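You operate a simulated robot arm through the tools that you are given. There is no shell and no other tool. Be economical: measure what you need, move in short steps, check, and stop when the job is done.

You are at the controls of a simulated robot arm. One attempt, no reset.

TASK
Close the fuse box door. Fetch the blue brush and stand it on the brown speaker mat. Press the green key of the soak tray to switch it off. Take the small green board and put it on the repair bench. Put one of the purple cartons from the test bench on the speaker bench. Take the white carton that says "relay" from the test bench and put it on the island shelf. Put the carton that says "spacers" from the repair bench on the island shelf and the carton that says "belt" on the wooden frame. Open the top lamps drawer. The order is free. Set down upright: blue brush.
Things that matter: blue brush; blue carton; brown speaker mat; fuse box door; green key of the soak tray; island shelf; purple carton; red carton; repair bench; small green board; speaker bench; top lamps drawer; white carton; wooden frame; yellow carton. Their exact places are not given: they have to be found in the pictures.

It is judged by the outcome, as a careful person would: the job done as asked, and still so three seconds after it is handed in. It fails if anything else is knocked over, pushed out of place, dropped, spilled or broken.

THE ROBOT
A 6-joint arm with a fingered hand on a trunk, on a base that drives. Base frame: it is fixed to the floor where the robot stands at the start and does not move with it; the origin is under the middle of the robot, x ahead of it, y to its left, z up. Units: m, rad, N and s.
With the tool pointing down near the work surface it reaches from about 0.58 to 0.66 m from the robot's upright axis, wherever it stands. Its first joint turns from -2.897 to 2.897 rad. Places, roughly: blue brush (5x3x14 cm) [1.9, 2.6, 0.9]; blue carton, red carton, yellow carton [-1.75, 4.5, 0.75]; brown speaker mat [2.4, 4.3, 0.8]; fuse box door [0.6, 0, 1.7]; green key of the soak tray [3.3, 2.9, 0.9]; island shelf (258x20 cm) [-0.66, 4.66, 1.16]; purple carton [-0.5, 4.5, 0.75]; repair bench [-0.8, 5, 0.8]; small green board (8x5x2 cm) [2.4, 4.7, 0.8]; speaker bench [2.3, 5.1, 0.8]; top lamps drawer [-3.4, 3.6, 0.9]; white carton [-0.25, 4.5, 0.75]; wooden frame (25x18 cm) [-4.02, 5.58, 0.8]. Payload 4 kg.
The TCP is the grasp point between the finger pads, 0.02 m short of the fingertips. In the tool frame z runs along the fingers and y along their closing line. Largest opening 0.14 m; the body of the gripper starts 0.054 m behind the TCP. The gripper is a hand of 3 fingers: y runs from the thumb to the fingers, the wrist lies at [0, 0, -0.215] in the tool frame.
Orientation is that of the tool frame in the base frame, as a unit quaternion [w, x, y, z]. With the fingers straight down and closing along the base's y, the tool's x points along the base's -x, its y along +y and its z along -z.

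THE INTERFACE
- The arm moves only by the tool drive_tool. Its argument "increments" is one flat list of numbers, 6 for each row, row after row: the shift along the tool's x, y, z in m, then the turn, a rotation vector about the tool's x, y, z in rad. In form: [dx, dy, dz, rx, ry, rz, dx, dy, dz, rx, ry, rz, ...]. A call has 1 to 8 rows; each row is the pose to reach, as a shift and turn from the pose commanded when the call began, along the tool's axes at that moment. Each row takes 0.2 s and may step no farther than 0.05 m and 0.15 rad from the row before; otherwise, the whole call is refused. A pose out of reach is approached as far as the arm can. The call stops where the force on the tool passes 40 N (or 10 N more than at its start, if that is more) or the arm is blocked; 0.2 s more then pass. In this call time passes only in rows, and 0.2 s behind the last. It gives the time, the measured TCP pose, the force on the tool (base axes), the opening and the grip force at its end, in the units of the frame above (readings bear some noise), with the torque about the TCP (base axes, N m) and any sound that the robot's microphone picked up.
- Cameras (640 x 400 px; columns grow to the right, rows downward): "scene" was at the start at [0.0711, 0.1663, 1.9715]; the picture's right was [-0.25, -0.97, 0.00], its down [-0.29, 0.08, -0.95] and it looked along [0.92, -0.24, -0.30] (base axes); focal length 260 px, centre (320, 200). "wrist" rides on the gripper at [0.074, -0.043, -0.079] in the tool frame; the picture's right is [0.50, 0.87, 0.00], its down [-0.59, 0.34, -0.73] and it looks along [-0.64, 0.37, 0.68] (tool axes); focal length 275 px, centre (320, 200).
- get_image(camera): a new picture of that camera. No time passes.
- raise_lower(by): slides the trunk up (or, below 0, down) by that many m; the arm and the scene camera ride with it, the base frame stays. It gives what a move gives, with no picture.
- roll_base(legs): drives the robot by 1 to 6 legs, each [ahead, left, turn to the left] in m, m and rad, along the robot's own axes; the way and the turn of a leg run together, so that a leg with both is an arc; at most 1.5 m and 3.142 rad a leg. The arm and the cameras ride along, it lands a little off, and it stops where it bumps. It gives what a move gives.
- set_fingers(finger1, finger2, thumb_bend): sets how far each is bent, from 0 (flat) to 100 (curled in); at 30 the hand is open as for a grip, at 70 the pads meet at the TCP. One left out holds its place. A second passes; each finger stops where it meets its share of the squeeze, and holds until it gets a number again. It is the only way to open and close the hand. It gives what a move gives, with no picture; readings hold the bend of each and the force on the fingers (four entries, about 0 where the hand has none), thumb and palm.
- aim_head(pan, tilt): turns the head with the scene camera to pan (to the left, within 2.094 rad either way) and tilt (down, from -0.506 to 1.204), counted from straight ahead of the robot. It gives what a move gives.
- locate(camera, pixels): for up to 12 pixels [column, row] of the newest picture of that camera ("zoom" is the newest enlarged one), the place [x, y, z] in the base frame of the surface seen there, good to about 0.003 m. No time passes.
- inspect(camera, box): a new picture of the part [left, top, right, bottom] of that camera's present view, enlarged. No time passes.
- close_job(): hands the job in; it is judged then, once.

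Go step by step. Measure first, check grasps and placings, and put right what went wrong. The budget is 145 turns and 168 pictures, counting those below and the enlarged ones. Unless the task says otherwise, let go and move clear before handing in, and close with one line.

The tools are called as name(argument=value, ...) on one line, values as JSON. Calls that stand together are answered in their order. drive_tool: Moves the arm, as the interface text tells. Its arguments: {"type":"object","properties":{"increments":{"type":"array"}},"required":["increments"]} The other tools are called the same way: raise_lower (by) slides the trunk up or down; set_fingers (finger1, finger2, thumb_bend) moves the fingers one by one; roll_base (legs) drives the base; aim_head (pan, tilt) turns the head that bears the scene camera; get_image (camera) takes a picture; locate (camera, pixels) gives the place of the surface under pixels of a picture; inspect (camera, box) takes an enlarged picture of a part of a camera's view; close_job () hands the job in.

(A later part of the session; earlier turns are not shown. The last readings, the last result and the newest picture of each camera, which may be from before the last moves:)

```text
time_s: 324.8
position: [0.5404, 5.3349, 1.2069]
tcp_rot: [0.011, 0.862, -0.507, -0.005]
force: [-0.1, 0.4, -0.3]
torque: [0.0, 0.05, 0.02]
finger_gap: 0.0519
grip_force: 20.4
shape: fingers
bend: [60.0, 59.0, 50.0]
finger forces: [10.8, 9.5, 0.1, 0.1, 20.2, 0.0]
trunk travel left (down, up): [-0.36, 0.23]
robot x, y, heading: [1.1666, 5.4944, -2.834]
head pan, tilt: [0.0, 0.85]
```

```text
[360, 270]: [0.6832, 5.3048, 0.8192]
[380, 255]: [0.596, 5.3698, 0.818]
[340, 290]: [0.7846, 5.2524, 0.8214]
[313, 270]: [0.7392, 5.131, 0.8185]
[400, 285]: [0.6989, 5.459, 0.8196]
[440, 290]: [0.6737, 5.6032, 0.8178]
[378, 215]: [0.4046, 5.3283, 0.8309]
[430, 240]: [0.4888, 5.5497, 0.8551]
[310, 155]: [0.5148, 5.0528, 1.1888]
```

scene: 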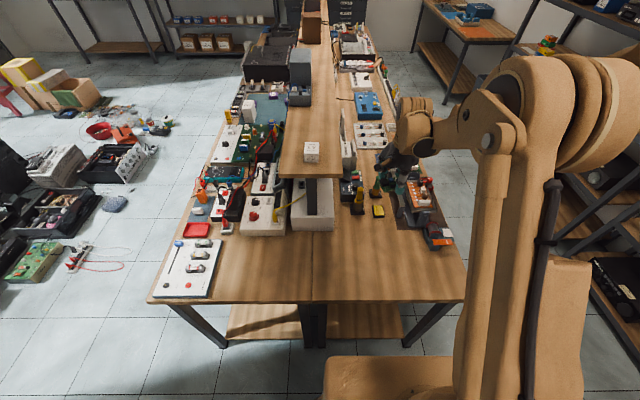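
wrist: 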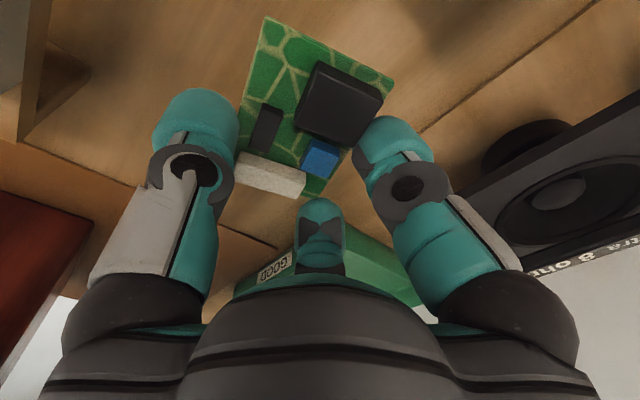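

drive_tool(increments=[0.0215, -0.0284, 0, 0, 0, 0, 0.043, -0.0568, 0, 0, 0, 0])

raise_lower(by=-0.3)

drive_tool(increments=[0, 0, 0.025, 0, 0, 0, 0, 0, 0.045, 0, 0, 0, 0, 0, 0.053, 0, 0, 0, 0, 0, 0.058, 0, 0, 0, 0, 0, 0.061, 0, 0, 0])

get_image(camera="wrist")

```text
time_s: 325.4
position: [0.6135, 5.3246, 1.2062]
tcp_rot: [0.01, 0.862, -0.507, -0.006]
force: [-0.4, 0.5, 0.1]
torque: [0.0, 0.03, 0.01]
finger_gap: 0.0517
grip_force: 19.9
shape: fingers
bend: [60.0, 59.0, 50.0]
finger forces: [10.8, 9.4, 0.0, 0.1, 20.1, 0.0]
trunk travel left (down, up): [-0.36, 0.23]
robot x, y, heading: [1.169, 5.4922, -2.835]
head pan, tilt: [0.0, 0.85]
```

```text
time_s: 328.4
position: [0.6127, 5.3237, 0.9059]
tcp_rot: [0.012, 0.862, -0.507, -0.004]
force: [-1.3, 0.5, -0.9]
torque: [0.01, -0.05, 0.02]
finger_gap: 0.0519
grip_force: 20.0
shape: fingers
bend: [60.0, 59.0, 50.0]
finger forces: [10.8, 9.4, 0.0, 0.0, 20.1, 0.1]
trunk travel left (down, up): [-0.06, 0.53]
robot x, y, heading: [1.1698, 5.4925, -2.831]
head pan, tilt: [0.0, 0.85]
```

```text
time_s: 329.6
position: [0.6138, 5.3253, 0.8486]
tcp_rot: [0.01, 0.861, -0.509, -0.006]
force: [4.1, 1.5, 32.3]
torque: [0.88, -1.61, 0.02]
finger_gap: 0.0512
grip_force: 29.3
shape: fingers
bend: [59.0, 60.0, 52.0]
finger forces: [10.1, 4.5, 0.0, 0.1, 44.1, 0.1]
trunk travel left (down, up): [-0.06, 0.53]
robot x, y, heading: [1.1686, 5.4957, -2.838]
head pan, tilt: [0.0, 0.85]
stopped in row 5: the force on the tool passed its limit at 48 N (the readings are from after the stop); the commanded pose is now the measured one
```

```text
57 pictures are left
```

wrist: 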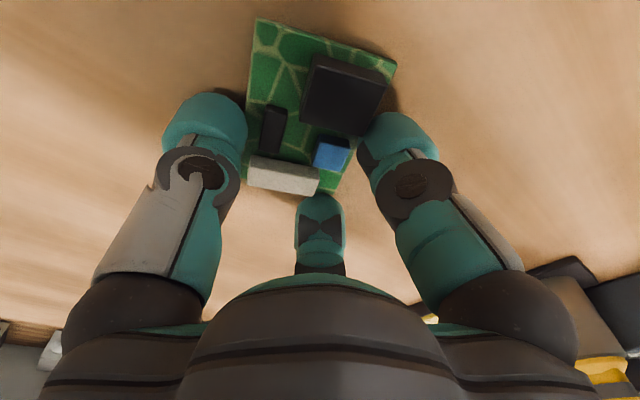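

The board is down on the repair bench. I ease off, release and lift.

drive_tool(increments=[0, 0, -0.003, 0, 0, 0])

set_fingers(finger1=50, finger2=50, thumb_bend=40)

drive_tool(increments=[0, 0, -0.03, 0, 0, 0, 0, 0, -0.075, 0, 0, 0, 0, 0, -0.12, 0, 0, 0])

raise_lower(by=0.3)

get_image(camera="scene")

```text
time_s: 330.0
position: [0.6116, 5.3237, 0.8497]
tcp_rot: [0.011, 0.862, -0.507, -0.005]
force: [1.4, 0.9, 1.3]
torque: [0.05, -0.07, 0.0]
finger_gap: 0.0508
grip_force: 16.6
shape: fingers
bend: [59.0, 60.0, 52.0]
finger forces: [12.7, 4.0, 0.0, 0.1, 16.9, 0.0]
trunk travel left (down, up): [-0.06, 0.53]
robot x, y, heading: [1.1684, 5.4945, -2.838]
head pan, tilt: [0.0, 0.85]
```

```text
time_s: 331.0
position: [0.6117, 5.324, 0.8494]
tcp_rot: [0.009, 0.862, -0.506, -0.005]
force: [-0.2, -0.7, -0.1]
torque: [0.0, 0.01, 0.03]
finger_gap: 0.0796
grip_force: 0.0
shape: fingers
bend: [50.0, 50.0, 40.0]
finger forces: [0.0, 0.0, 0.0, 0.1, 0.0, 0.1]
trunk travel left (down, up): [-0.06, 0.53]
robot x, y, heading: [1.178, 5.4914, -2.833]
head pan, tilt: [0.0, 0.85]
```

```text
time_s: 331.8
position: [0.6149, 5.3254, 0.969]
tcp_rot: [0.01, 0.862, -0.507, -0.005]
force: [-0.4, 0.8, -0.5]
torque: [0.01, 0.02, -0.03]
finger_gap: 0.0796
grip_force: 0.0
shape: fingers
bend: [50.0, 50.0, 40.0]
finger forces: [0.0, 0.0, 0.0, 0.1, 0.0, 0.0]
trunk travel left (down, up): [-0.06, 0.53]
robot x, y, heading: [1.1696, 5.4951, -2.838]
head pan, tilt: [0.0, 0.85]
```

```text
time_s: 334.8
position: [0.6133, 5.3269, 1.269]
tcp_rot: [0.011, 0.862, -0.507, -0.005]
force: [0.2, 0.4, 0.1]
torque: [0.0, 0.0, 0.0]
finger_gap: 0.0797
grip_force: 0.0
shape: fingers
bend: [50.0, 50.0, 40.0]
finger forces: [0.0, 0.0, 0.1, 0.1, 0.1, 0.0]
trunk travel left (down, up): [-0.36, 0.23]
robot x, y, heading: [1.1709, 5.4926, -2.833]
head pan, tilt: [0.0, 0.85]
```

```text
56 pictures are left
```

scene: 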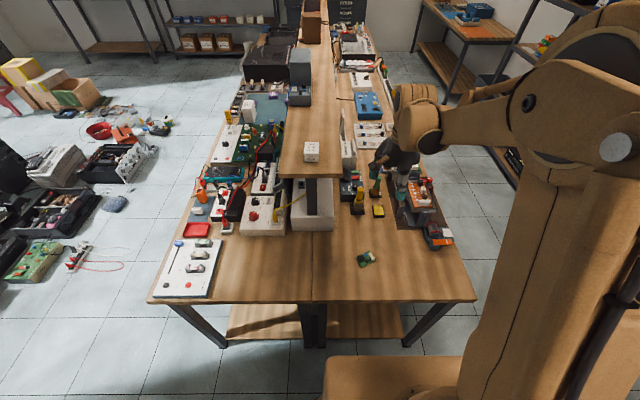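

locate(camera="scene", pixels=[[125, 268], [75, 265], [115, 203], [150, 150], [165, 125], [224, 345]])

```text
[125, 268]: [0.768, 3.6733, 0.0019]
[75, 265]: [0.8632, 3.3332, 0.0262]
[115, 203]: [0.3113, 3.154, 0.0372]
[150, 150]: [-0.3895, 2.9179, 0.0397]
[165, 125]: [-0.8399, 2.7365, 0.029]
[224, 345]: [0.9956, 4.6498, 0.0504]
```

The board lies on the repair bench (pixel 366,258). Now back to the test bench for the purple 4 mm carton.

roll_base(legs=[[0, 1.1, 0.013], [0.95, 0, 0], [0.9, 0, 0], [0, 0, -1.555]])

aim_head(pan=0.1, tilt=0.85)

get_image(camera="scene")

get_image(camera="wrist")

```text
time_s: 353.3
position: [-0.4415, 4.4005, 1.2683]
tcp_rot: [-0.004, -0.265, 0.964, 0.01]
force: [0.2, 0.9, -0.4]
torque: [-0.01, 0.02, -0.05]
finger_gap: 0.0794
grip_force: 0.0
shape: fingers
bend: [50.0, 50.0, 40.0]
finger forces: [0.1, 0.0, 0.1, 0.1, 0.1, 0.1]
trunk travel left (down, up): [-0.36, 0.23]
robot x, y, heading: [-0.2523, 3.849, 1.911]
head pan, tilt: [0.0, 0.85]
```

```text
time_s: 353.9
position: [-0.4433, 4.4003, 1.2686]
tcp_rot: [-0.004, -0.267, 0.964, 0.01]
force: [0.4, -0.5, 0.7]
torque: [0.01, -0.01, 0.0]
finger_gap: 0.0797
grip_force: 0.1
shape: fingers
bend: [50.0, 50.0, 40.0]
finger forces: [0.0, 0.0, 0.1, 0.1, 0.1, 0.1]
trunk travel left (down, up): [-0.36, 0.23]
robot x, y, heading: [-0.2575, 3.8506, 1.905]
head pan, tilt: [0.099, 0.85]
```

```text
55 pictures are left
```

scene: 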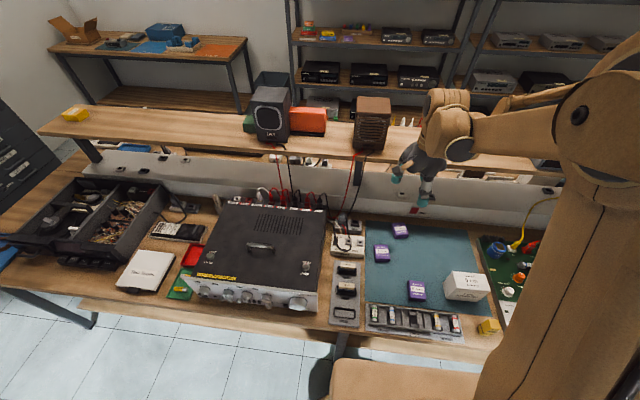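

```text
54 pictures are left
```

wrist: 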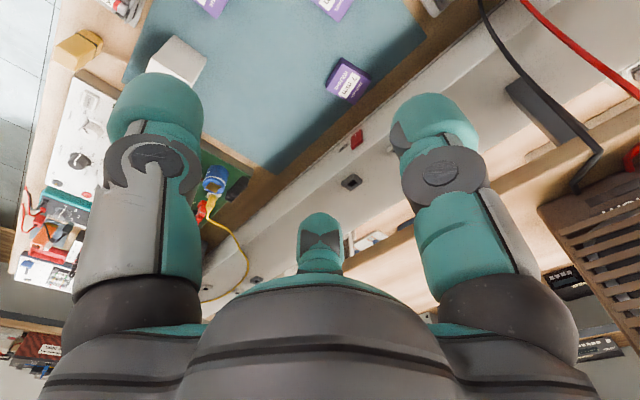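

inspect(camera="scene", box=[360, 230, 410, 275])

locate(camera="zoom", pixels=[[190, 205], [340, 195], [380, 340], [210, 360], [285, 270], [195, 220], [335, 210], [370, 335], [230, 400], [150, 300], [430, 280]])

```text
8.89 times, centred on (385, 252) of scene
```

zoom: 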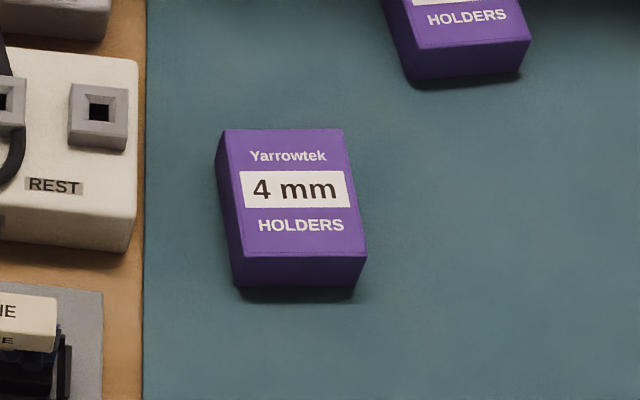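

```text
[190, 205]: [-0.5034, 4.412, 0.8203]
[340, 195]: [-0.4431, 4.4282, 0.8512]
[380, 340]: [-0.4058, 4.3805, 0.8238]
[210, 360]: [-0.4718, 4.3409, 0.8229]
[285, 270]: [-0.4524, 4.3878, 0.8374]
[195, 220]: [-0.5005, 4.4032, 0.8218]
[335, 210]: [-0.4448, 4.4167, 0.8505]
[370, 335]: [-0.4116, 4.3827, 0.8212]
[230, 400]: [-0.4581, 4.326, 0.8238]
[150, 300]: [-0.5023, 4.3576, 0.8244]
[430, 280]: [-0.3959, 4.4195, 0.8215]
```

locate(camera="zoom", pixels=[[230, 134], [339, 132], [362, 252], [245, 256], [405, 70], [135, 180]])

```text
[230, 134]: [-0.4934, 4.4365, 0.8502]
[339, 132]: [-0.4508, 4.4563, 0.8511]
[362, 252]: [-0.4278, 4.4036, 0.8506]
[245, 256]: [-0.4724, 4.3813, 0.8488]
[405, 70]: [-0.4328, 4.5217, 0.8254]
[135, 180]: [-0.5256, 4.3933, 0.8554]
```

set_fingers(finger1=55, finger2=55, thumb_bend=38)

drive_tool(increments=[0.0086, 0.0133, 0, 0, 0, -0.148, 0.0172, 0.0266, 0, 0, 0, -0.296, 0.0172, 0.0266, 0, 0, 0, -0.444, 0.0172, 0.0266, 0, 0, 0, -0.592, 0.0172, 0.0266, 0, 0, 0, -0.74, 0.0172, 0.0266, 0, 0, 0, -0.888, 0.0172, 0.0266, 0, 0, 0, -1.036, 0.0172, 0.0266, 0, 0, 0, -1.184])

drive_tool(increments=[0, 0, 0, 0, 0, -0.148, 0, 0, 0, 0, 0, -0.295])

raise_lower(by=-0.33)

get_image(camera="wrist")

```text
time_s: 354.9
position: [-0.442, 4.4, 1.2692]
tcp_rot: [-0.005, -0.265, 0.964, 0.011]
force: [-0.5, 0.5, 0.4]
torque: [-0.01, -0.02, -0.02]
finger_gap: 0.0759
grip_force: 0.1
shape: fingers
bend: [55.0, 55.0, 38.0]
finger forces: [0.1, 0.0, 0.0, 0.0, 0.0, 0.0]
trunk travel left (down, up): [-0.36, 0.23]
robot x, y, heading: [-0.2535, 3.8509, 1.907]
head pan, tilt: [0.099, 0.85]
```

```text
time_s: 356.7
position: [-0.4705, 4.4146, 1.2691]
tcp_rot: [-0.003, 0.76, -0.65, -0.01]
force: [-0.4, 0.2, -1.0]
torque: [0.02, -0.01, 0.03]
finger_gap: 0.0761
grip_force: 0.1
shape: fingers
bend: [55.0, 55.0, 38.0]
finger forces: [0.0, 0.0, 0.1, 0.1, 0.1, 0.1]
trunk travel left (down, up): [-0.36, 0.23]
robot x, y, heading: [-0.254, 3.8523, 1.912]
head pan, tilt: [0.099, 0.85]
```

```text
time_s: 357.3
position: [-0.4715, 4.4148, 1.2684]
tcp_rot: [-0.004, 0.846, -0.533, -0.01]
force: [-0.5, 0.3, 0.7]
torque: [-0.01, 0.0, -0.01]
finger_gap: 0.0759
grip_force: 0.0
shape: fingers
bend: [55.0, 55.0, 38.0]
finger forces: [0.1, 0.1, 0.0, 0.1, 0.1, 0.0]
trunk travel left (down, up): [-0.36, 0.23]
robot x, y, heading: [-0.2556, 3.8499, 1.908]
head pan, tilt: [0.099, 0.85]
```

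```text
time_s: 360.6
position: [-0.4702, 4.4149, 0.9394]
tcp_rot: [-0.004, 0.845, -0.534, -0.01]
force: [-0.2, 0.0, -0.1]
torque: [-0.01, -0.03, -0.01]
finger_gap: 0.0759
grip_force: 0.1
shape: fingers
bend: [55.0, 55.0, 38.0]
finger forces: [0.0, 0.1, 0.1, 0.0, 0.1, 0.0]
trunk travel left (down, up): [-0.03, 0.56]
robot x, y, heading: [-0.2539, 3.8518, 1.906]
head pan, tilt: [0.099, 0.85]
```

```text
52 pictures are left
```

wrist: 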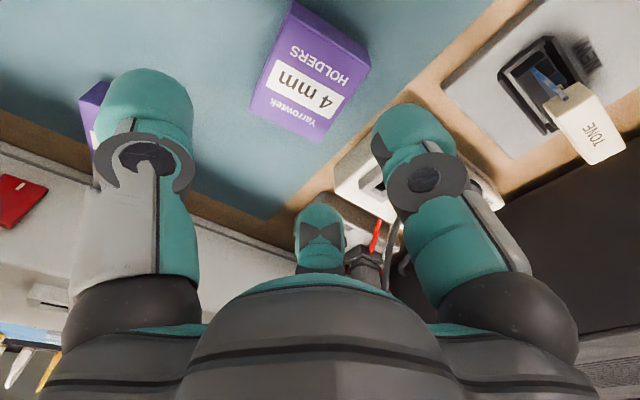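

locate(camera="wrist", pixels=[[365, 260], [375, 235], [390, 200], [350, 180], [320, 210], [345, 225], [400, 110], [298, 5], [368, 52], [318, 135], [255, 110]])

```text
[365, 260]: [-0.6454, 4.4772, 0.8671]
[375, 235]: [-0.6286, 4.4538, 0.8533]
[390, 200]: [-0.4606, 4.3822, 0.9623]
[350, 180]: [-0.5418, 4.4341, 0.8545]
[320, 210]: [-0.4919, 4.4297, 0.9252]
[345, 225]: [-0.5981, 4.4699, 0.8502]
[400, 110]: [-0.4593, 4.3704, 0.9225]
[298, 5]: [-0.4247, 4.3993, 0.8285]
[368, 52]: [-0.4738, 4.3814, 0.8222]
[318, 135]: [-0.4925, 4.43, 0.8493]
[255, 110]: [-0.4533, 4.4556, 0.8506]
```

drive_tool(increments=[0, 0, 0.04, 0, 0, 0, 0, 0, 0.07, 0, 0, 0, 0, 0, 0.0865, 0, 0, 0])

set_fingers(finger1=74, finger2=74, thumb_bend=66)

get_image(camera="wrist")

```text
time_s: 361.2
position: [-0.4703, 4.4154, 0.8749]
tcp_rot: [-0.004, 0.846, -0.534, -0.011]
force: [0.6, -4.1, 35.5]
torque: [-0.98, 0.26, 0.11]
finger_gap: 0.0737
grip_force: 18.0
shape: fingers
bend: [56.0, 55.0, 38.0]
finger forces: [29.7, 5.9, 0.0, 0.0, 0.0, 0.1]
trunk travel left (down, up): [-0.03, 0.56]
robot x, y, heading: [-0.2562, 3.848, 1.911]
head pan, tilt: [0.099, 0.85]
stopped in row 3: the force on the tool passed its limit at 94 N (the readings are from after the stop); the commanded pose is now the measured one
```

```text
time_s: 362.2
position: [-0.471, 4.4137, 0.8765]
tcp_rot: [-0.003, 0.846, -0.533, -0.011]
force: [2.0, -0.8, 42.2]
torque: [-0.46, -0.23, -0.03]
finger_gap: 0.0484
grip_force: 28.7
shape: fingers
bend: [58.0, 58.0, 54.0]
finger forces: [24.3, 12.2, 0.1, 0.0, 20.6, 0.0]
trunk travel left (down, up): [-0.03, 0.56]
robot x, y, heading: [-0.2564, 3.8484, 1.909]
head pan, tilt: [0.099, 0.85]
```

```text
51 pictures are left
```

wrist: 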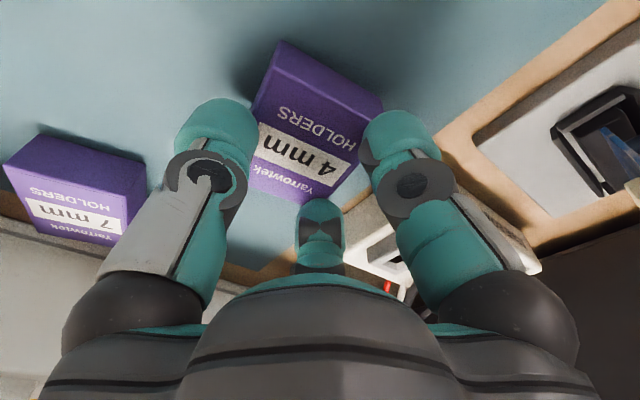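

The fingers came down on the carton's top edge (too narrow an opening). I reopen, rise, widen the fingers and shift slightly.

set_fingers(finger1=50, finger2=50, thumb_bend=38)

drive_tool(increments=[0, 0, -0.03, 0, 0, 0])

get_image(camera="wrist")

locate(camera="wrist", pixels=[[380, 130], [440, 100], [320, 215], [340, 220], [160, 120], [300, 210], [230, 110]])

```text
time_s: 363.2
position: [-0.4698, 4.4143, 0.8755]
tcp_rot: [-0.004, 0.845, -0.534, -0.011]
force: [0.3, -3.7, 46.2]
torque: [-1.2, 0.3, -0.06]
finger_gap: 0.0734
grip_force: 23.3
shape: fingers
bend: [54.0, 54.0, 38.0]
finger forces: [38.3, 7.6, 0.1, 0.1, 0.0, 0.0]
trunk travel left (down, up): [-0.03, 0.56]
robot x, y, heading: [-0.2576, 3.85, 1.911]
head pan, tilt: [0.099, 0.85]
```

```text
time_s: 363.6
position: [-0.4705, 4.4163, 0.9031]
tcp_rot: [-0.003, 0.846, -0.534, -0.01]
force: [-1.3, 0.4, 0.5]
torque: [0.02, -0.04, 0.03]
finger_gap: 0.0827
grip_force: 0.0
shape: fingers
bend: [50.0, 50.0, 38.0]
finger forces: [0.0, 0.0, 0.0, 0.0, 0.0, 0.1]
trunk travel left (down, up): [-0.03, 0.56]
robot x, y, heading: [-0.26, 3.8504, 1.908]
head pan, tilt: [0.099, 0.85]
```

```text
50 pictures are left
```

wrist: 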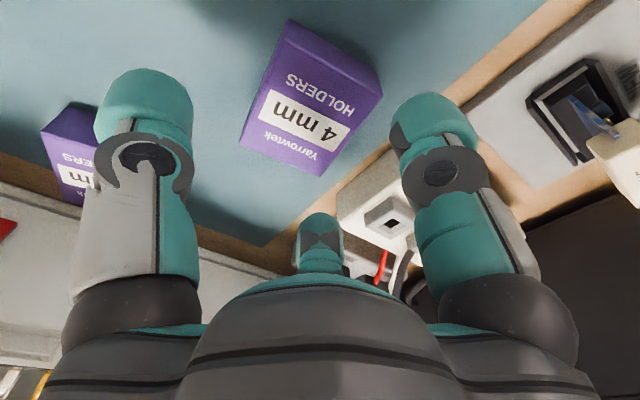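

```text
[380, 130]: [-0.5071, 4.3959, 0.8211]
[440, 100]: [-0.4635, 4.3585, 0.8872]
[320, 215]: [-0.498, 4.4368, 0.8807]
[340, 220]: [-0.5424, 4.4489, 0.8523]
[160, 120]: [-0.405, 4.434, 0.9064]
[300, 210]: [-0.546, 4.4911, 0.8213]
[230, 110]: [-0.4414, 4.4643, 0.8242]
```

locate(camera="wrist", pixels=[[278, 55], [375, 98], [318, 170], [246, 140], [310, 115], [288, 25], [380, 75]])

inspect(camera="wrist", box=[220, 10, 400, 190])

```text
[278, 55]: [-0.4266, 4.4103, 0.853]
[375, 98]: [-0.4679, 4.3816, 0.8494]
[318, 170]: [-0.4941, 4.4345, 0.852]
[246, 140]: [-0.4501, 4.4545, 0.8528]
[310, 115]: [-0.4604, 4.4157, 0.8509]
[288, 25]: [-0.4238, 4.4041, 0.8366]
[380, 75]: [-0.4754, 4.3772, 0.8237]
```

```text
2.22 times, centred on (310, 100) of wrist
```

zoom: 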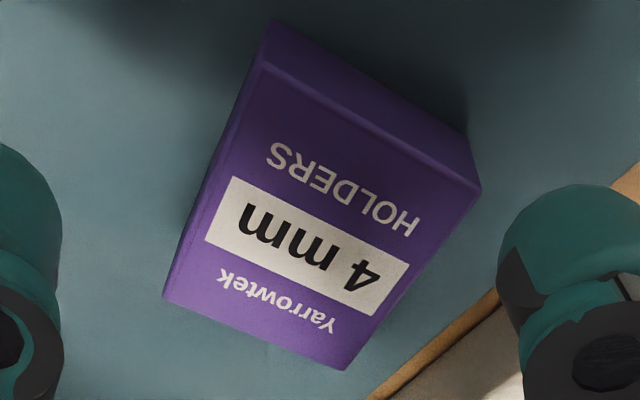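

The carton has not moved (centre -0.460, 4.4185). With the wider opening I go down again.

drive_tool(increments=[0, -0.003, 0.02, 0, 0, 0, 0, -0.003, 0.035, 0, 0, 0, 0, -0.003, 0.043, 0, 0, 0, 0, -0.003, 0.05, 0, 0, 0])

```text
time_s: 364.6
position: [-0.4684, 4.4179, 0.8535]
tcp_rot: [-0.003, 0.845, -0.534, -0.01]
force: [-0.6, -2.2, 3.5]
torque: [-0.11, 0.02, -0.05]
finger_gap: 0.086
grip_force: 1.9
shape: fingers
bend: [49.0, 49.0, 38.0]
finger forces: [3.3, 1.7, 0.0, 0.1, 0.0, 0.0]
trunk travel left (down, up): [-0.03, 0.56]
robot x, y, heading: [-0.2556, 3.8536, 1.904]
head pan, tilt: [0.099, 0.85]
```

set_fingers(finger1=74, finger2=74, thumb_bend=66)

drive_tool(increments=[0, 0, -0.02, 0, 0, 0, 0, 0, -0.06, 0, 0, 0, 0, 0, -0.1, 0, 0, 0])

get_image(camera="wrist")

```text
time_s: 365.6
position: [-0.47, 4.4196, 0.8528]
tcp_rot: [-0.003, 0.845, -0.534, -0.009]
force: [2.5, 4.3, 4.8]
torque: [-0.15, -0.03, 0.06]
finger_gap: 0.0652
grip_force: 18.3
shape: fingers
bend: [44.0, 54.0, 59.0]
finger forces: [13.3, 7.0, 0.0, 0.1, 16.7, 0.2]
trunk travel left (down, up): [-0.03, 0.56]
robot x, y, heading: [-0.2578, 3.8494, 1.907]
head pan, tilt: [0.099, 0.85]
```

```text
time_s: 366.4
position: [-0.4672, 4.4177, 0.9535]
tcp_rot: [-0.003, 0.846, -0.533, -0.01]
force: [-0.1, -0.6, -0.2]
torque: [0.04, 0.01, -0.01]
finger_gap: 0.0653
grip_force: 17.2
shape: fingers
bend: [44.0, 54.0, 59.0]
finger forces: [13.3, 6.7, 0.1, 0.0, 14.9, 0.0]
trunk travel left (down, up): [-0.03, 0.56]
robot x, y, heading: [-0.2559, 3.8511, 1.907]
head pan, tilt: [0.099, 0.85]
```

```text
48 pictures are left
```

wrist: 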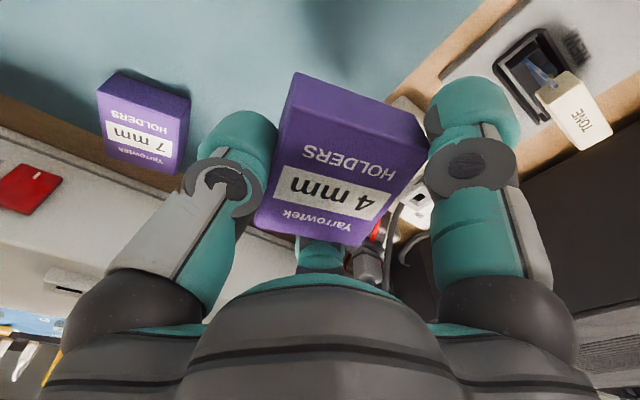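

The purple carton is lifted (13/7/15 N). I raise and carry it to the speaker bench.

raise_lower(by=0.35)

roll_base(legs=[[0, 0, -1.584], [1.0, 0, 0], [0.95, -0.03, 0]])

aim_head(pan=0.0, tilt=0.75)

get_image(camera="scene")

```text
time_s: 369.8
position: [-0.4677, 4.417, 1.3027]
tcp_rot: [-0.003, 0.846, -0.533, -0.009]
force: [0.9, 0.6, -0.6]
torque: [-0.01, -0.02, 0.0]
finger_gap: 0.0654
grip_force: 17.3
shape: fingers
bend: [44.0, 54.0, 59.0]
finger forces: [13.4, 6.9, 0.0, 0.1, 14.8, 0.0]
trunk travel left (down, up): [-0.38, 0.21]
robot x, y, heading: [-0.2579, 3.8495, 1.909]
head pan, tilt: [0.099, 0.85]
```

```text
time_s: 383.5
position: [2.1809, 4.6427, 1.3034]
tcp_rot: [0.008, -0.211, 0.978, 0.004]
force: [0.1, -0.6, -0.1]
torque: [0.06, -0.02, 0.02]
finger_gap: 0.065
grip_force: 16.7
shape: fingers
bend: [44.0, 54.0, 59.0]
finger forces: [11.7, 6.5, 0.1, 0.1, 14.5, 0.1]
trunk travel left (down, up): [-0.38, 0.21]
robot x, y, heading: [1.6075, 4.4431, 0.32]
head pan, tilt: [0.099, 0.85]
```

```text
time_s: 384.1
position: [2.1798, 4.6427, 1.3039]
tcp_rot: [0.009, -0.211, 0.978, 0.005]
force: [-0.6, -0.8, -0.3]
torque: [0.01, 0.01, 0.02]
finger_gap: 0.0653
grip_force: 16.7
shape: fingers
bend: [44.0, 54.0, 59.0]
finger forces: [11.8, 6.4, 0.0, 0.0, 14.5, 0.0]
trunk travel left (down, up): [-0.38, 0.21]
robot x, y, heading: [1.6086, 4.4432, 0.319]
head pan, tilt: [0.0, 0.75]
```

```text
47 pictures are left
```

scene: 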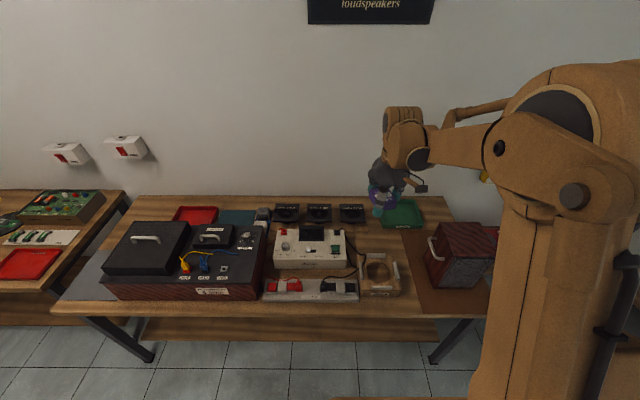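

roll_base(legs=[[0.2, 0, 0]])

drive_tool(increments=[-0.015, -0.038, 0, 0, 0, 0, -0.03, -0.0766, 0, 0, 0, 0])

raise_lower(by=-0.37)

get_image(camera="wrist")

get_image(camera="scene")

```text
time_s: 385.7
position: [2.3713, 4.7056, 1.3021]
tcp_rot: [0.008, -0.21, 0.978, 0.005]
force: [1.2, 1.2, -1.1]
torque: [0.01, 0.03, 0.02]
finger_gap: 0.065
grip_force: 16.3
shape: fingers
bend: [44.0, 54.0, 59.0]
finger forces: [11.8, 6.4, 0.2, 0.1, 14.5, 0.0]
trunk travel left (down, up): [-0.38, 0.21]
robot x, y, heading: [1.7979, 4.5062, 0.316]
head pan, tilt: [0.0, 0.75]
```

```text
time_s: 386.3
position: [2.4312, 4.6465, 1.3029]
tcp_rot: [0.009, -0.211, 0.978, 0.004]
force: [0.0, -0.7, -0.7]
torque: [0.02, 0.03, 0.0]
finger_gap: 0.065
grip_force: 16.7
shape: fingers
bend: [44.0, 54.0, 59.0]
finger forces: [11.8, 6.5, 0.0, 0.1, 14.4, 0.0]
trunk travel left (down, up): [-0.38, 0.21]
robot x, y, heading: [1.7969, 4.5056, 0.317]
head pan, tilt: [0.0, 0.75]
```

```text
time_s: 389.9
position: [2.428, 4.6458, 0.9328]
tcp_rot: [0.009, -0.21, 0.978, 0.004]
force: [0.3, -0.5, -0.2]
torque: [0.0, 0.02, -0.01]
finger_gap: 0.065
grip_force: 16.4
shape: fingers
bend: [44.0, 54.0, 59.0]
finger forces: [11.8, 6.6, 0.0, 0.1, 14.4, 0.1]
trunk travel left (down, up): [-0.01, 0.58]
robot x, y, heading: [1.7967, 4.5033, 0.319]
head pan, tilt: [0.0, 0.75]
```

```text
46 pictures are left
```

wrist: 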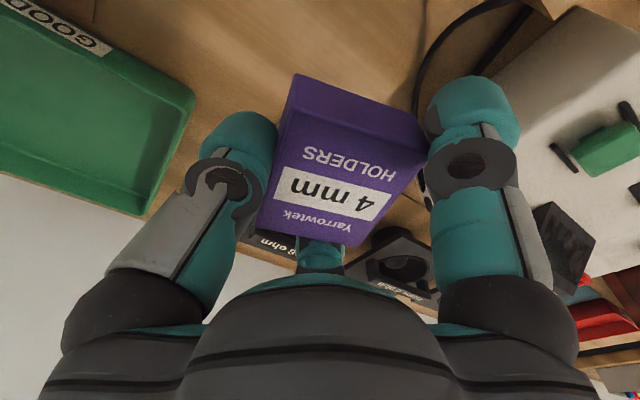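

```text
45 pictures are left
```

scene: 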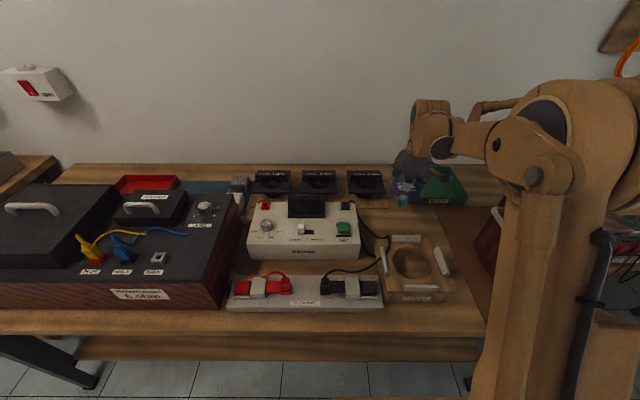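

locate(camera="wrist", pixels=[[185, 110], [150, 215], [425, 70], [235, 70], [400, 215], [500, 120], [380, 60]])

```text
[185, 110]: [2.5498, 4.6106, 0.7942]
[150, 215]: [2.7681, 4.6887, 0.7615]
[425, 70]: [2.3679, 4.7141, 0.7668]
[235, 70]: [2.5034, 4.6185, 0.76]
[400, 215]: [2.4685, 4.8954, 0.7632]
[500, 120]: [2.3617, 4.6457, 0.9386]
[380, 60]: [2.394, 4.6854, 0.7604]
```

drive_tool(increments=[0, -0.01, 0.03, 0, 0, 0, 0, -0.01, 0.075, 0, 0, 0, 0, -0.01, 0.115, 0, 0, 0, 0, -0.01, 0.132, 0, 0, 0, 0, -0.01, 0.14, 0, 0, 0, 0, -0.01, 0.144, 0, 0, 0])

get_image(camera="wrist")

```text
time_s: 391.3
position: [2.4348, 4.6393, 0.7909]
tcp_rot: [0.01, -0.21, 0.978, 0.005]
force: [2.4, 0.0, 7.2]
torque: [0.04, 0.25, 0.04]
finger_gap: 0.0644
grip_force: 17.1
shape: fingers
bend: [44.0, 54.0, 59.0]
finger forces: [11.7, 8.0, 0.0, 0.0, 14.7, 0.0]
trunk travel left (down, up): [-0.01, 0.58]
robot x, y, heading: [1.7974, 4.5049, 0.316]
head pan, tilt: [0.0, 0.75]
```

```text
44 pictures are left
```

wrist: 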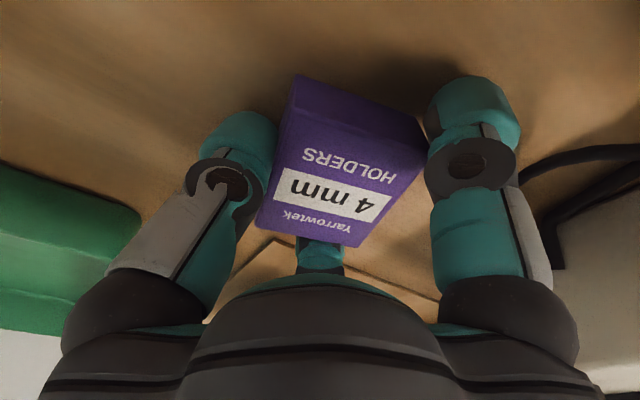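

It rests on the bench. I release carefully and lift away.

set_fingers(finger1=41, finger2=46, thumb_bend=48)

drive_tool(increments=[0, 0, -0.03, 0, 0, 0, 0, 0, -0.075, 0, 0, 0, 0, 0, -0.12, 0, 0, 0])

raise_lower(by=0.35)

roll_base(legs=[[-0.35, 0, 0]])

get_image(camera="scene")

aim_head(pan=-1.3, tilt=0.5)

get_image(camera="scene")

```text
time_s: 392.3
position: [2.4355, 4.6404, 0.7884]
tcp_rot: [0.009, -0.211, 0.977, 0.005]
force: [0.0, 1.0, -0.5]
torque: [-0.01, -0.02, 0.0]
finger_gap: 0.0812
grip_force: 0.1
shape: fingers
bend: [41.0, 46.0, 48.0]
finger forces: [0.1, 0.1, 0.0, 0.0, 0.1, 0.0]
trunk travel left (down, up): [-0.01, 0.58]
robot x, y, heading: [1.8002, 4.5048, 0.311]
head pan, tilt: [0.0, 0.75]
```

```text
time_s: 393.1
position: [2.4323, 4.6378, 0.9087]
tcp_rot: [0.009, -0.21, 0.978, 0.005]
force: [0.4, 0.3, -1.1]
torque: [-0.01, 0.02, 0.01]
finger_gap: 0.0811
grip_force: 0.1
shape: fingers
bend: [41.0, 46.0, 48.0]
finger forces: [0.2, 0.0, 0.0, 0.0, 0.0, 0.0]
trunk travel left (down, up): [-0.01, 0.58]
robot x, y, heading: [1.796, 4.5096, 0.318]
head pan, tilt: [0.0, 0.75]
```

```text
time_s: 396.5
position: [2.4335, 4.6379, 1.2582]
tcp_rot: [0.01, -0.209, 0.978, 0.005]
force: [-0.8, 0.1, -0.4]
torque: [0.0, 0.02, 0.01]
finger_gap: 0.0811
grip_force: 0.0
shape: fingers
bend: [41.0, 46.0, 48.0]
finger forces: [0.0, 0.1, 0.0, 0.1, 0.0, 0.1]
trunk travel left (down, up): [-0.36, 0.23]
robot x, y, heading: [1.7996, 4.5016, 0.32]
head pan, tilt: [0.0, 0.75]
```

```text
time_s: 398.8
position: [2.0947, 4.5261, 1.2583]
tcp_rot: [0.01, -0.21, 0.978, 0.005]
force: [-0.1, -0.2, -0.1]
torque: [0.01, -0.05, 0.02]
finger_gap: 0.0809
grip_force: 0.2
shape: fingers
bend: [41.0, 46.0, 48.0]
finger forces: [0.0, 0.0, 0.0, 0.0, 0.1, 0.0]
trunk travel left (down, up): [-0.36, 0.23]
robot x, y, heading: [1.4638, 4.3964, 0.318]
head pan, tilt: [0.0, 0.75]
```

```text
43 pictures are left
```

scene: 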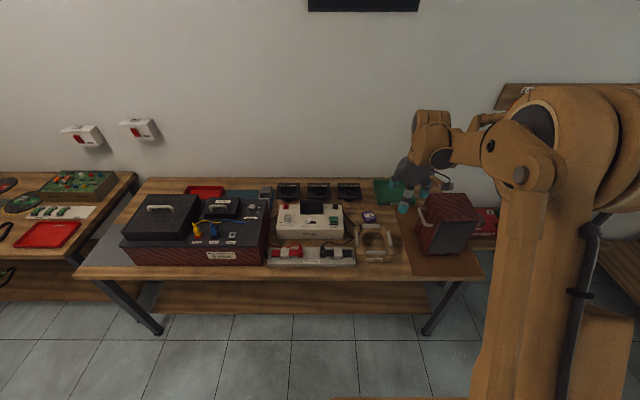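

```text
time_s: 400.3
position: [2.0969, 4.5266, 1.2589]
tcp_rot: [0.009, -0.21, 0.978, 0.005]
force: [0.3, 0.1, -1.0]
torque: [0.02, -0.01, 0.0]
finger_gap: 0.0812
grip_force: 0.0
shape: fingers
bend: [41.0, 46.0, 48.0]
finger forces: [0.0, 0.1, 0.0, 0.1, 0.0, 0.1]
trunk travel left (down, up): [-0.36, 0.23]
robot x, y, heading: [1.4616, 4.3952, 0.318]
head pan, tilt: [-1.3, 0.499]
```

```text
42 pictures are left
```

scene: 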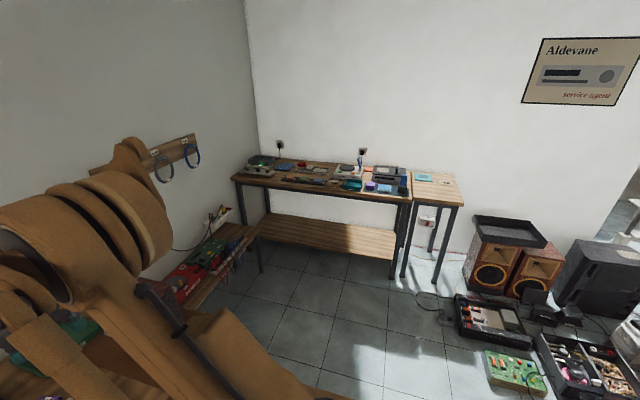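

inspect(camera="scene", box=[225, 130, 475, 210])

locate(camera="scene", pixels=[[240, 180], [405, 198], [395, 275], [262, 270], [440, 180], [435, 285], [240, 235], [180, 300], [345, 330], [270, 165], [460, 310], [490, 375]])

```text
2.56 times, centred on (350, 170) of scene
```

zoom: 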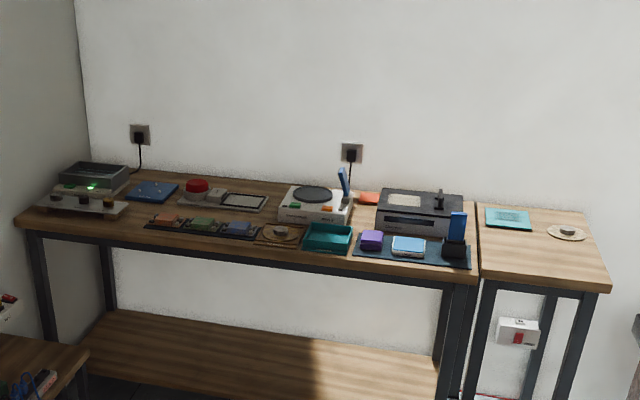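

```text
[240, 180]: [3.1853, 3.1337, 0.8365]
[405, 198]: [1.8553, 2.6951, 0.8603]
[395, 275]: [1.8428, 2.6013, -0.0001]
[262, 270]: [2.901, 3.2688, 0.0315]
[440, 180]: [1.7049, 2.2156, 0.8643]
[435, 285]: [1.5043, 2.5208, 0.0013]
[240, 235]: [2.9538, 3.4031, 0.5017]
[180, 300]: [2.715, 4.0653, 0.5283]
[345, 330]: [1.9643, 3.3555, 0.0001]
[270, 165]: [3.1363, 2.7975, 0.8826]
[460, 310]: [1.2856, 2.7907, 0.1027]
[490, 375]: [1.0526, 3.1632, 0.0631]
```

The purple carton stands on the speaker bench (pixel 369,215). The blue brush stands in a black holder at the right end of the far bench, and the soak tray with a green light is at its left end. I turn and drive toward the brush.

roll_base(legs=[[0, 0, -1.566], [1.2, 0, 0]])

aim_head(pan=0.0, tilt=0.75)

get_image(camera="scene")

```text
time_s: 410.1
position: [2.0087, 2.6352, 1.259]
tcp_rot: [0.01, 0.534, 0.846, -0.003]
force: [-0.2, 0.4, 0.1]
torque: [0.04, -0.03, 0.0]
finger_gap: 0.081
grip_force: 0.1
shape: fingers
bend: [41.0, 46.0, 48.0]
finger forces: [0.0, 0.1, 0.0, 0.0, 0.0, 0.1]
trunk travel left (down, up): [-0.36, 0.23]
robot x, y, heading: [1.8596, 3.2665, -1.229]
head pan, tilt: [-1.3, 0.499]
```

```text
time_s: 411.6
position: [2.0082, 2.6359, 1.258]
tcp_rot: [0.01, 0.534, 0.846, -0.003]
force: [-0.3, 0.0, 0.1]
torque: [0.0, -0.01, 0.0]
finger_gap: 0.0811
grip_force: 0.1
shape: fingers
bend: [41.0, 46.0, 48.0]
finger forces: [0.1, 0.1, 0.0, 0.0, 0.0, 0.0]
trunk travel left (down, up): [-0.36, 0.23]
robot x, y, heading: [1.8601, 3.2653, -1.232]
head pan, tilt: [0.0, 0.75]
```

```text
40 pictures are left
```

scene: 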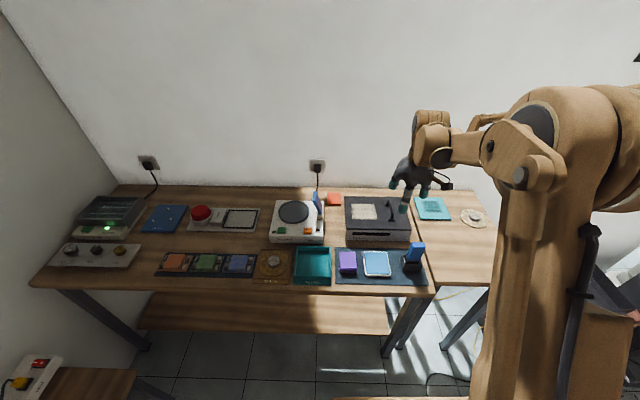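

inspect(camera="scene", box=[380, 230, 440, 285])

locate(camera="zoom", pixels=[[350, 160], [450, 150], [470, 240], [370, 270], [380, 290], [340, 320], [440, 330], [310, 360], [480, 270], [270, 100], [400, 100]])

inspect(camera="scene", box=[60, 185, 160, 275])

locate(camera="zoom", pixels=[[305, 190], [300, 200], [310, 185], [250, 230], [350, 230], [230, 80], [400, 80], [300, 205], [100, 300]])

```text
7.27 times, centred on (410, 258) of scene
```

zoom: 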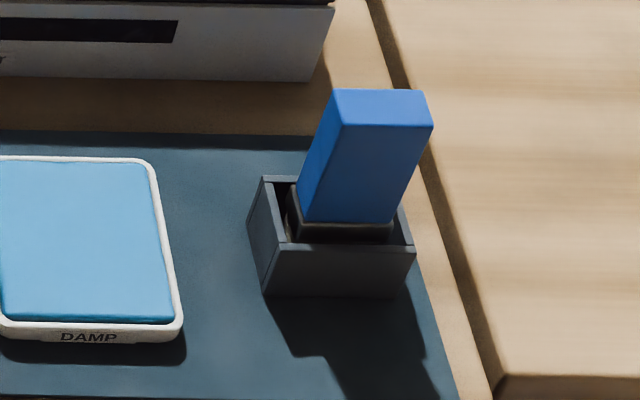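

```text
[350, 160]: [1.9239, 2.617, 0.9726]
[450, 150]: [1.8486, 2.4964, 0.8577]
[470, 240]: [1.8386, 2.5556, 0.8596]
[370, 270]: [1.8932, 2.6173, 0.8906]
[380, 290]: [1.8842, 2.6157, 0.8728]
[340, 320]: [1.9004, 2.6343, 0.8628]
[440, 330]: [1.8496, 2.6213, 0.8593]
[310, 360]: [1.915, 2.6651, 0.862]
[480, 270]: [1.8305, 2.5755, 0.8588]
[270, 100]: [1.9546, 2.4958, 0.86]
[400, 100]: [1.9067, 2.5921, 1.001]
```

```text
4.44 times, centred on (110, 230) of scene
```

zoom: 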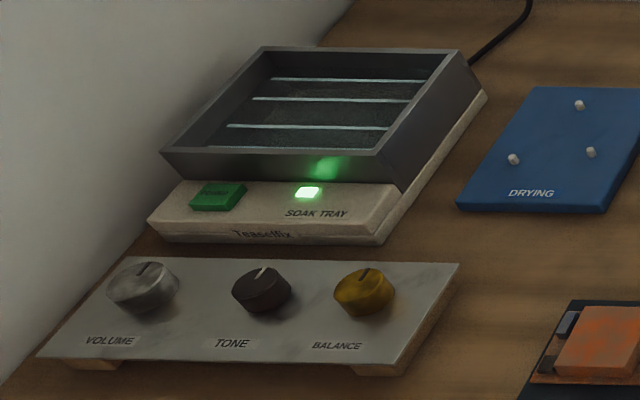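

```text
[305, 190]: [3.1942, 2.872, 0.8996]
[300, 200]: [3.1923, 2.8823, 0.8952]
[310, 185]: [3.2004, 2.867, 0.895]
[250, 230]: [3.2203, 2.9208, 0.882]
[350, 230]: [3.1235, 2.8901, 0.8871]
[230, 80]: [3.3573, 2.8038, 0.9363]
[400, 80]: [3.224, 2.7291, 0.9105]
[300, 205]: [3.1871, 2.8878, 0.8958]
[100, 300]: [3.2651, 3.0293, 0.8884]
```

locate(camera="zoom", pixels=[[218, 197], [200, 200], [235, 190], [215, 207], [240, 205]])

inspect(camera="scene", box=[390, 235, 430, 275])

locate(camera="zoom", pixels=[[260, 75], [395, 75], [410, 120], [275, 120], [340, 98], [320, 200], [230, 200], [340, 250], [200, 230], [380, 275], [190, 270], [390, 320]])

```text
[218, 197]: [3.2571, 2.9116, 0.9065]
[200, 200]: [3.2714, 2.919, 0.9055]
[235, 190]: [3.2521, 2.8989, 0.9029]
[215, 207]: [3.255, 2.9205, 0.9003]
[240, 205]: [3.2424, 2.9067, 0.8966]
```

```text
10.00 times, centred on (410, 255) of scene
```

zoom: 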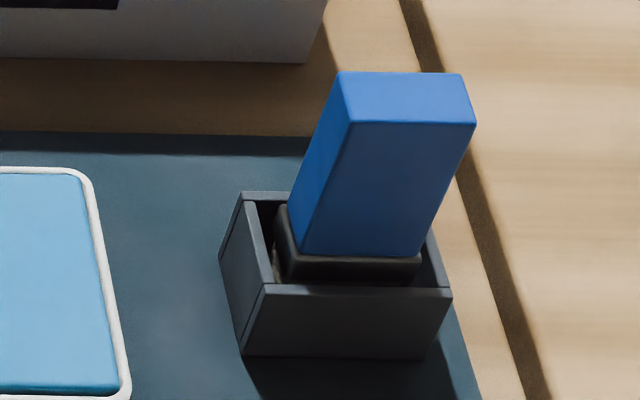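

```text
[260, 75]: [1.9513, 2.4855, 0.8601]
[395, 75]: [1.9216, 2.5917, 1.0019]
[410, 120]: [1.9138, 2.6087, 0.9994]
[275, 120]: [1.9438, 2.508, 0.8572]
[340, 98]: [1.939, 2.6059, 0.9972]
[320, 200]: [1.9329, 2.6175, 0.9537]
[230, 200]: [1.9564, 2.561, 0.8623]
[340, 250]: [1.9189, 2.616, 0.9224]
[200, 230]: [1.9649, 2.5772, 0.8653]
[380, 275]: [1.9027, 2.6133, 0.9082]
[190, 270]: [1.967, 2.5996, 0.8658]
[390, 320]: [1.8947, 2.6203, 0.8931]
```

locate(camera="zoom", pixels=[[345, 78], [457, 78], [470, 118], [355, 116], [410, 97], [360, 240], [415, 248], [300, 245]])

raise_lower(by=0.1)

```text
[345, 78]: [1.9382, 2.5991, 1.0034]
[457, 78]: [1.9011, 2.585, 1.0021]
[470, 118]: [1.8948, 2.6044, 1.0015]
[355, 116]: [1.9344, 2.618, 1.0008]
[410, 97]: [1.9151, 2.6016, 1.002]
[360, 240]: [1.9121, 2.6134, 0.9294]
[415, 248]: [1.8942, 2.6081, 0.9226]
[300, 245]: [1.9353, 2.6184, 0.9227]
```

```text
time_s: 412.9
position: [2.0088, 2.6346, 1.3586]
tcp_rot: [0.01, 0.533, 0.846, -0.003]
force: [0.4, 0.2, 0.2]
torque: [0.04, -0.01, 0.03]
finger_gap: 0.0812
grip_force: 0.0
shape: fingers
bend: [41.0, 46.0, 48.0]
finger forces: [0.1, 0.0, 0.0, 0.0, 0.1, 0.1]
trunk travel left (down, up): [-0.46, 0.13]
robot x, y, heading: [1.8609, 3.2646, -1.229]
head pan, tilt: [0.0, 0.75]
```

The brush stands upright in its holder: top z 1.002, centre (1.917, 2.602), long side along u. I step in and rotate the hand to close across its thin side.

roll_base(legs=[[0.1, 0, 0]])

set_fingers(finger1=48, finger2=48, thumb_bend=40)

drive_tool(increments=[0.0125, -0.011, 0, 0, 0, 0.14, 0.025, -0.022, 0, 0, 0, 0.28, 0.0375, -0.033, 0, 0, 0, 0.42, 0.05, -0.044, 0, 0, 0, 0.56, 0.0625, -0.055, 0, 0, 0, 0.7, 0.075, -0.066, 0, 0, 0, 0.84, 0.0875, -0.077, 0, 0, 0, 0.98, 0.0995, -0.0876, 0, 0, 0, 1.12])

drive_tool(increments=[0, 0, 0, 0, 0, 0.14, 0, 0, 0, 0, 0, 0.28, 0, 0, 0, 0, 0, 0.42, 0, 0, 0, 0, 0, 0.551])

raise_lower(by=-0.25)

get_image(camera="wrist")

```text
time_s: 414.1
position: [2.0422, 2.5407, 1.3579]
tcp_rot: [0.009, 0.534, 0.846, -0.004]
force: [0.3, -0.5, -0.7]
torque: [0.0, -0.03, -0.02]
finger_gap: 0.0813
grip_force: 0.0
shape: fingers
bend: [41.0, 46.0, 48.0]
finger forces: [0.0, 0.0, 0.1, 0.1, 0.1, 0.0]
trunk travel left (down, up): [-0.46, 0.13]
robot x, y, heading: [1.8957, 3.1698, -1.233]
head pan, tilt: [0.0, 0.75]
```

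```text
time_s: 415.1
position: [2.0407, 2.5407, 1.3586]
tcp_rot: [0.01, 0.533, 0.846, -0.003]
force: [0.1, -0.5, 0.5]
torque: [0.0, 0.02, -0.01]
finger_gap: 0.0828
grip_force: 0.0
shape: fingers
bend: [48.0, 48.0, 40.0]
finger forces: [0.0, 0.0, 0.0, 0.0, 0.0, 0.0]
trunk travel left (down, up): [-0.46, 0.13]
robot x, y, heading: [1.8943, 3.1752, -1.231]
head pan, tilt: [0.0, 0.75]
```

```text
time_s: 416.9
position: [1.919, 2.5937, 1.3565]
tcp_rot: [0.01, 0.902, 0.432, 0.003]
force: [-0.7, -0.2, 0.1]
torque: [0.01, 0.01, -0.01]
finger_gap: 0.0828
grip_force: 0.0
shape: fingers
bend: [48.0, 48.0, 40.0]
finger forces: [0.0, 0.1, 0.0, 0.1, 0.0, 0.0]
trunk travel left (down, up): [-0.46, 0.13]
robot x, y, heading: [1.8933, 3.1695, -1.23]
head pan, tilt: [0.0, 0.75]
```

```text
time_s: 417.9
position: [1.9208, 2.5926, 1.3556]
tcp_rot: [0.009, 0.985, 0.172, 0.005]
force: [0.2, -0.1, 0.7]
torque: [-0.04, 0.0, -0.02]
finger_gap: 0.0827
grip_force: 0.1
shape: fingers
bend: [48.0, 48.0, 40.0]
finger forces: [0.0, 0.1, 0.0, 0.0, 0.0, 0.0]
trunk travel left (down, up): [-0.46, 0.13]
robot x, y, heading: [1.8946, 3.1694, -1.233]
head pan, tilt: [0.0, 0.75]
```

```text
time_s: 420.5
position: [1.9193, 2.5936, 1.1071]
tcp_rot: [0.009, 0.985, 0.172, 0.004]
force: [-0.1, 0.1, 0.0]
torque: [0.02, 0.0, -0.02]
finger_gap: 0.0827
grip_force: 0.1
shape: fingers
bend: [48.0, 48.0, 40.0]
finger forces: [0.0, 0.0, 0.0, 0.1, 0.1, 0.0]
trunk travel left (down, up): [-0.21, 0.38]
robot x, y, heading: [1.8929, 3.1729, -1.229]
head pan, tilt: [0.0, 0.75]
```

```text
36 pictures are left
```

wrist: 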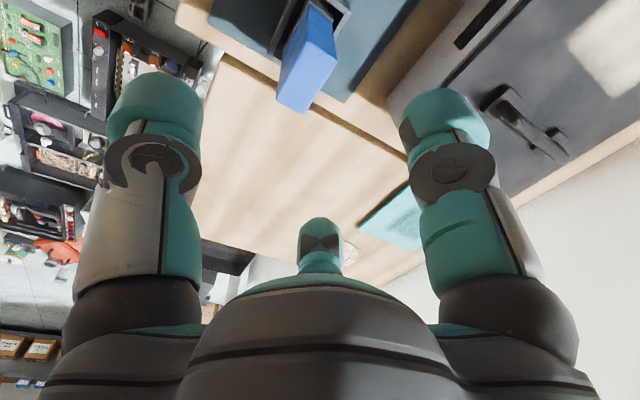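

locate(camera="wrist", pixels=[[530, 120], [460, 60], [500, 95], [300, 90], [310, 20], [330, 60], [281, 88], [310, 108], [335, 68], [440, 110]])

```text
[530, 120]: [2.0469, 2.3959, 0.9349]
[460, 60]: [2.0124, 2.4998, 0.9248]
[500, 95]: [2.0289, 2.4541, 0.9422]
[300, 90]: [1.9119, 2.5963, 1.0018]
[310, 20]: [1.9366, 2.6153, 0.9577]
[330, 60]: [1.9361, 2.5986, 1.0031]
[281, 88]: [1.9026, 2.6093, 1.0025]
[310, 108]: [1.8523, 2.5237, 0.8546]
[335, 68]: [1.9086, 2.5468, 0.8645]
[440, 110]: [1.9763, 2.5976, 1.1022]
```

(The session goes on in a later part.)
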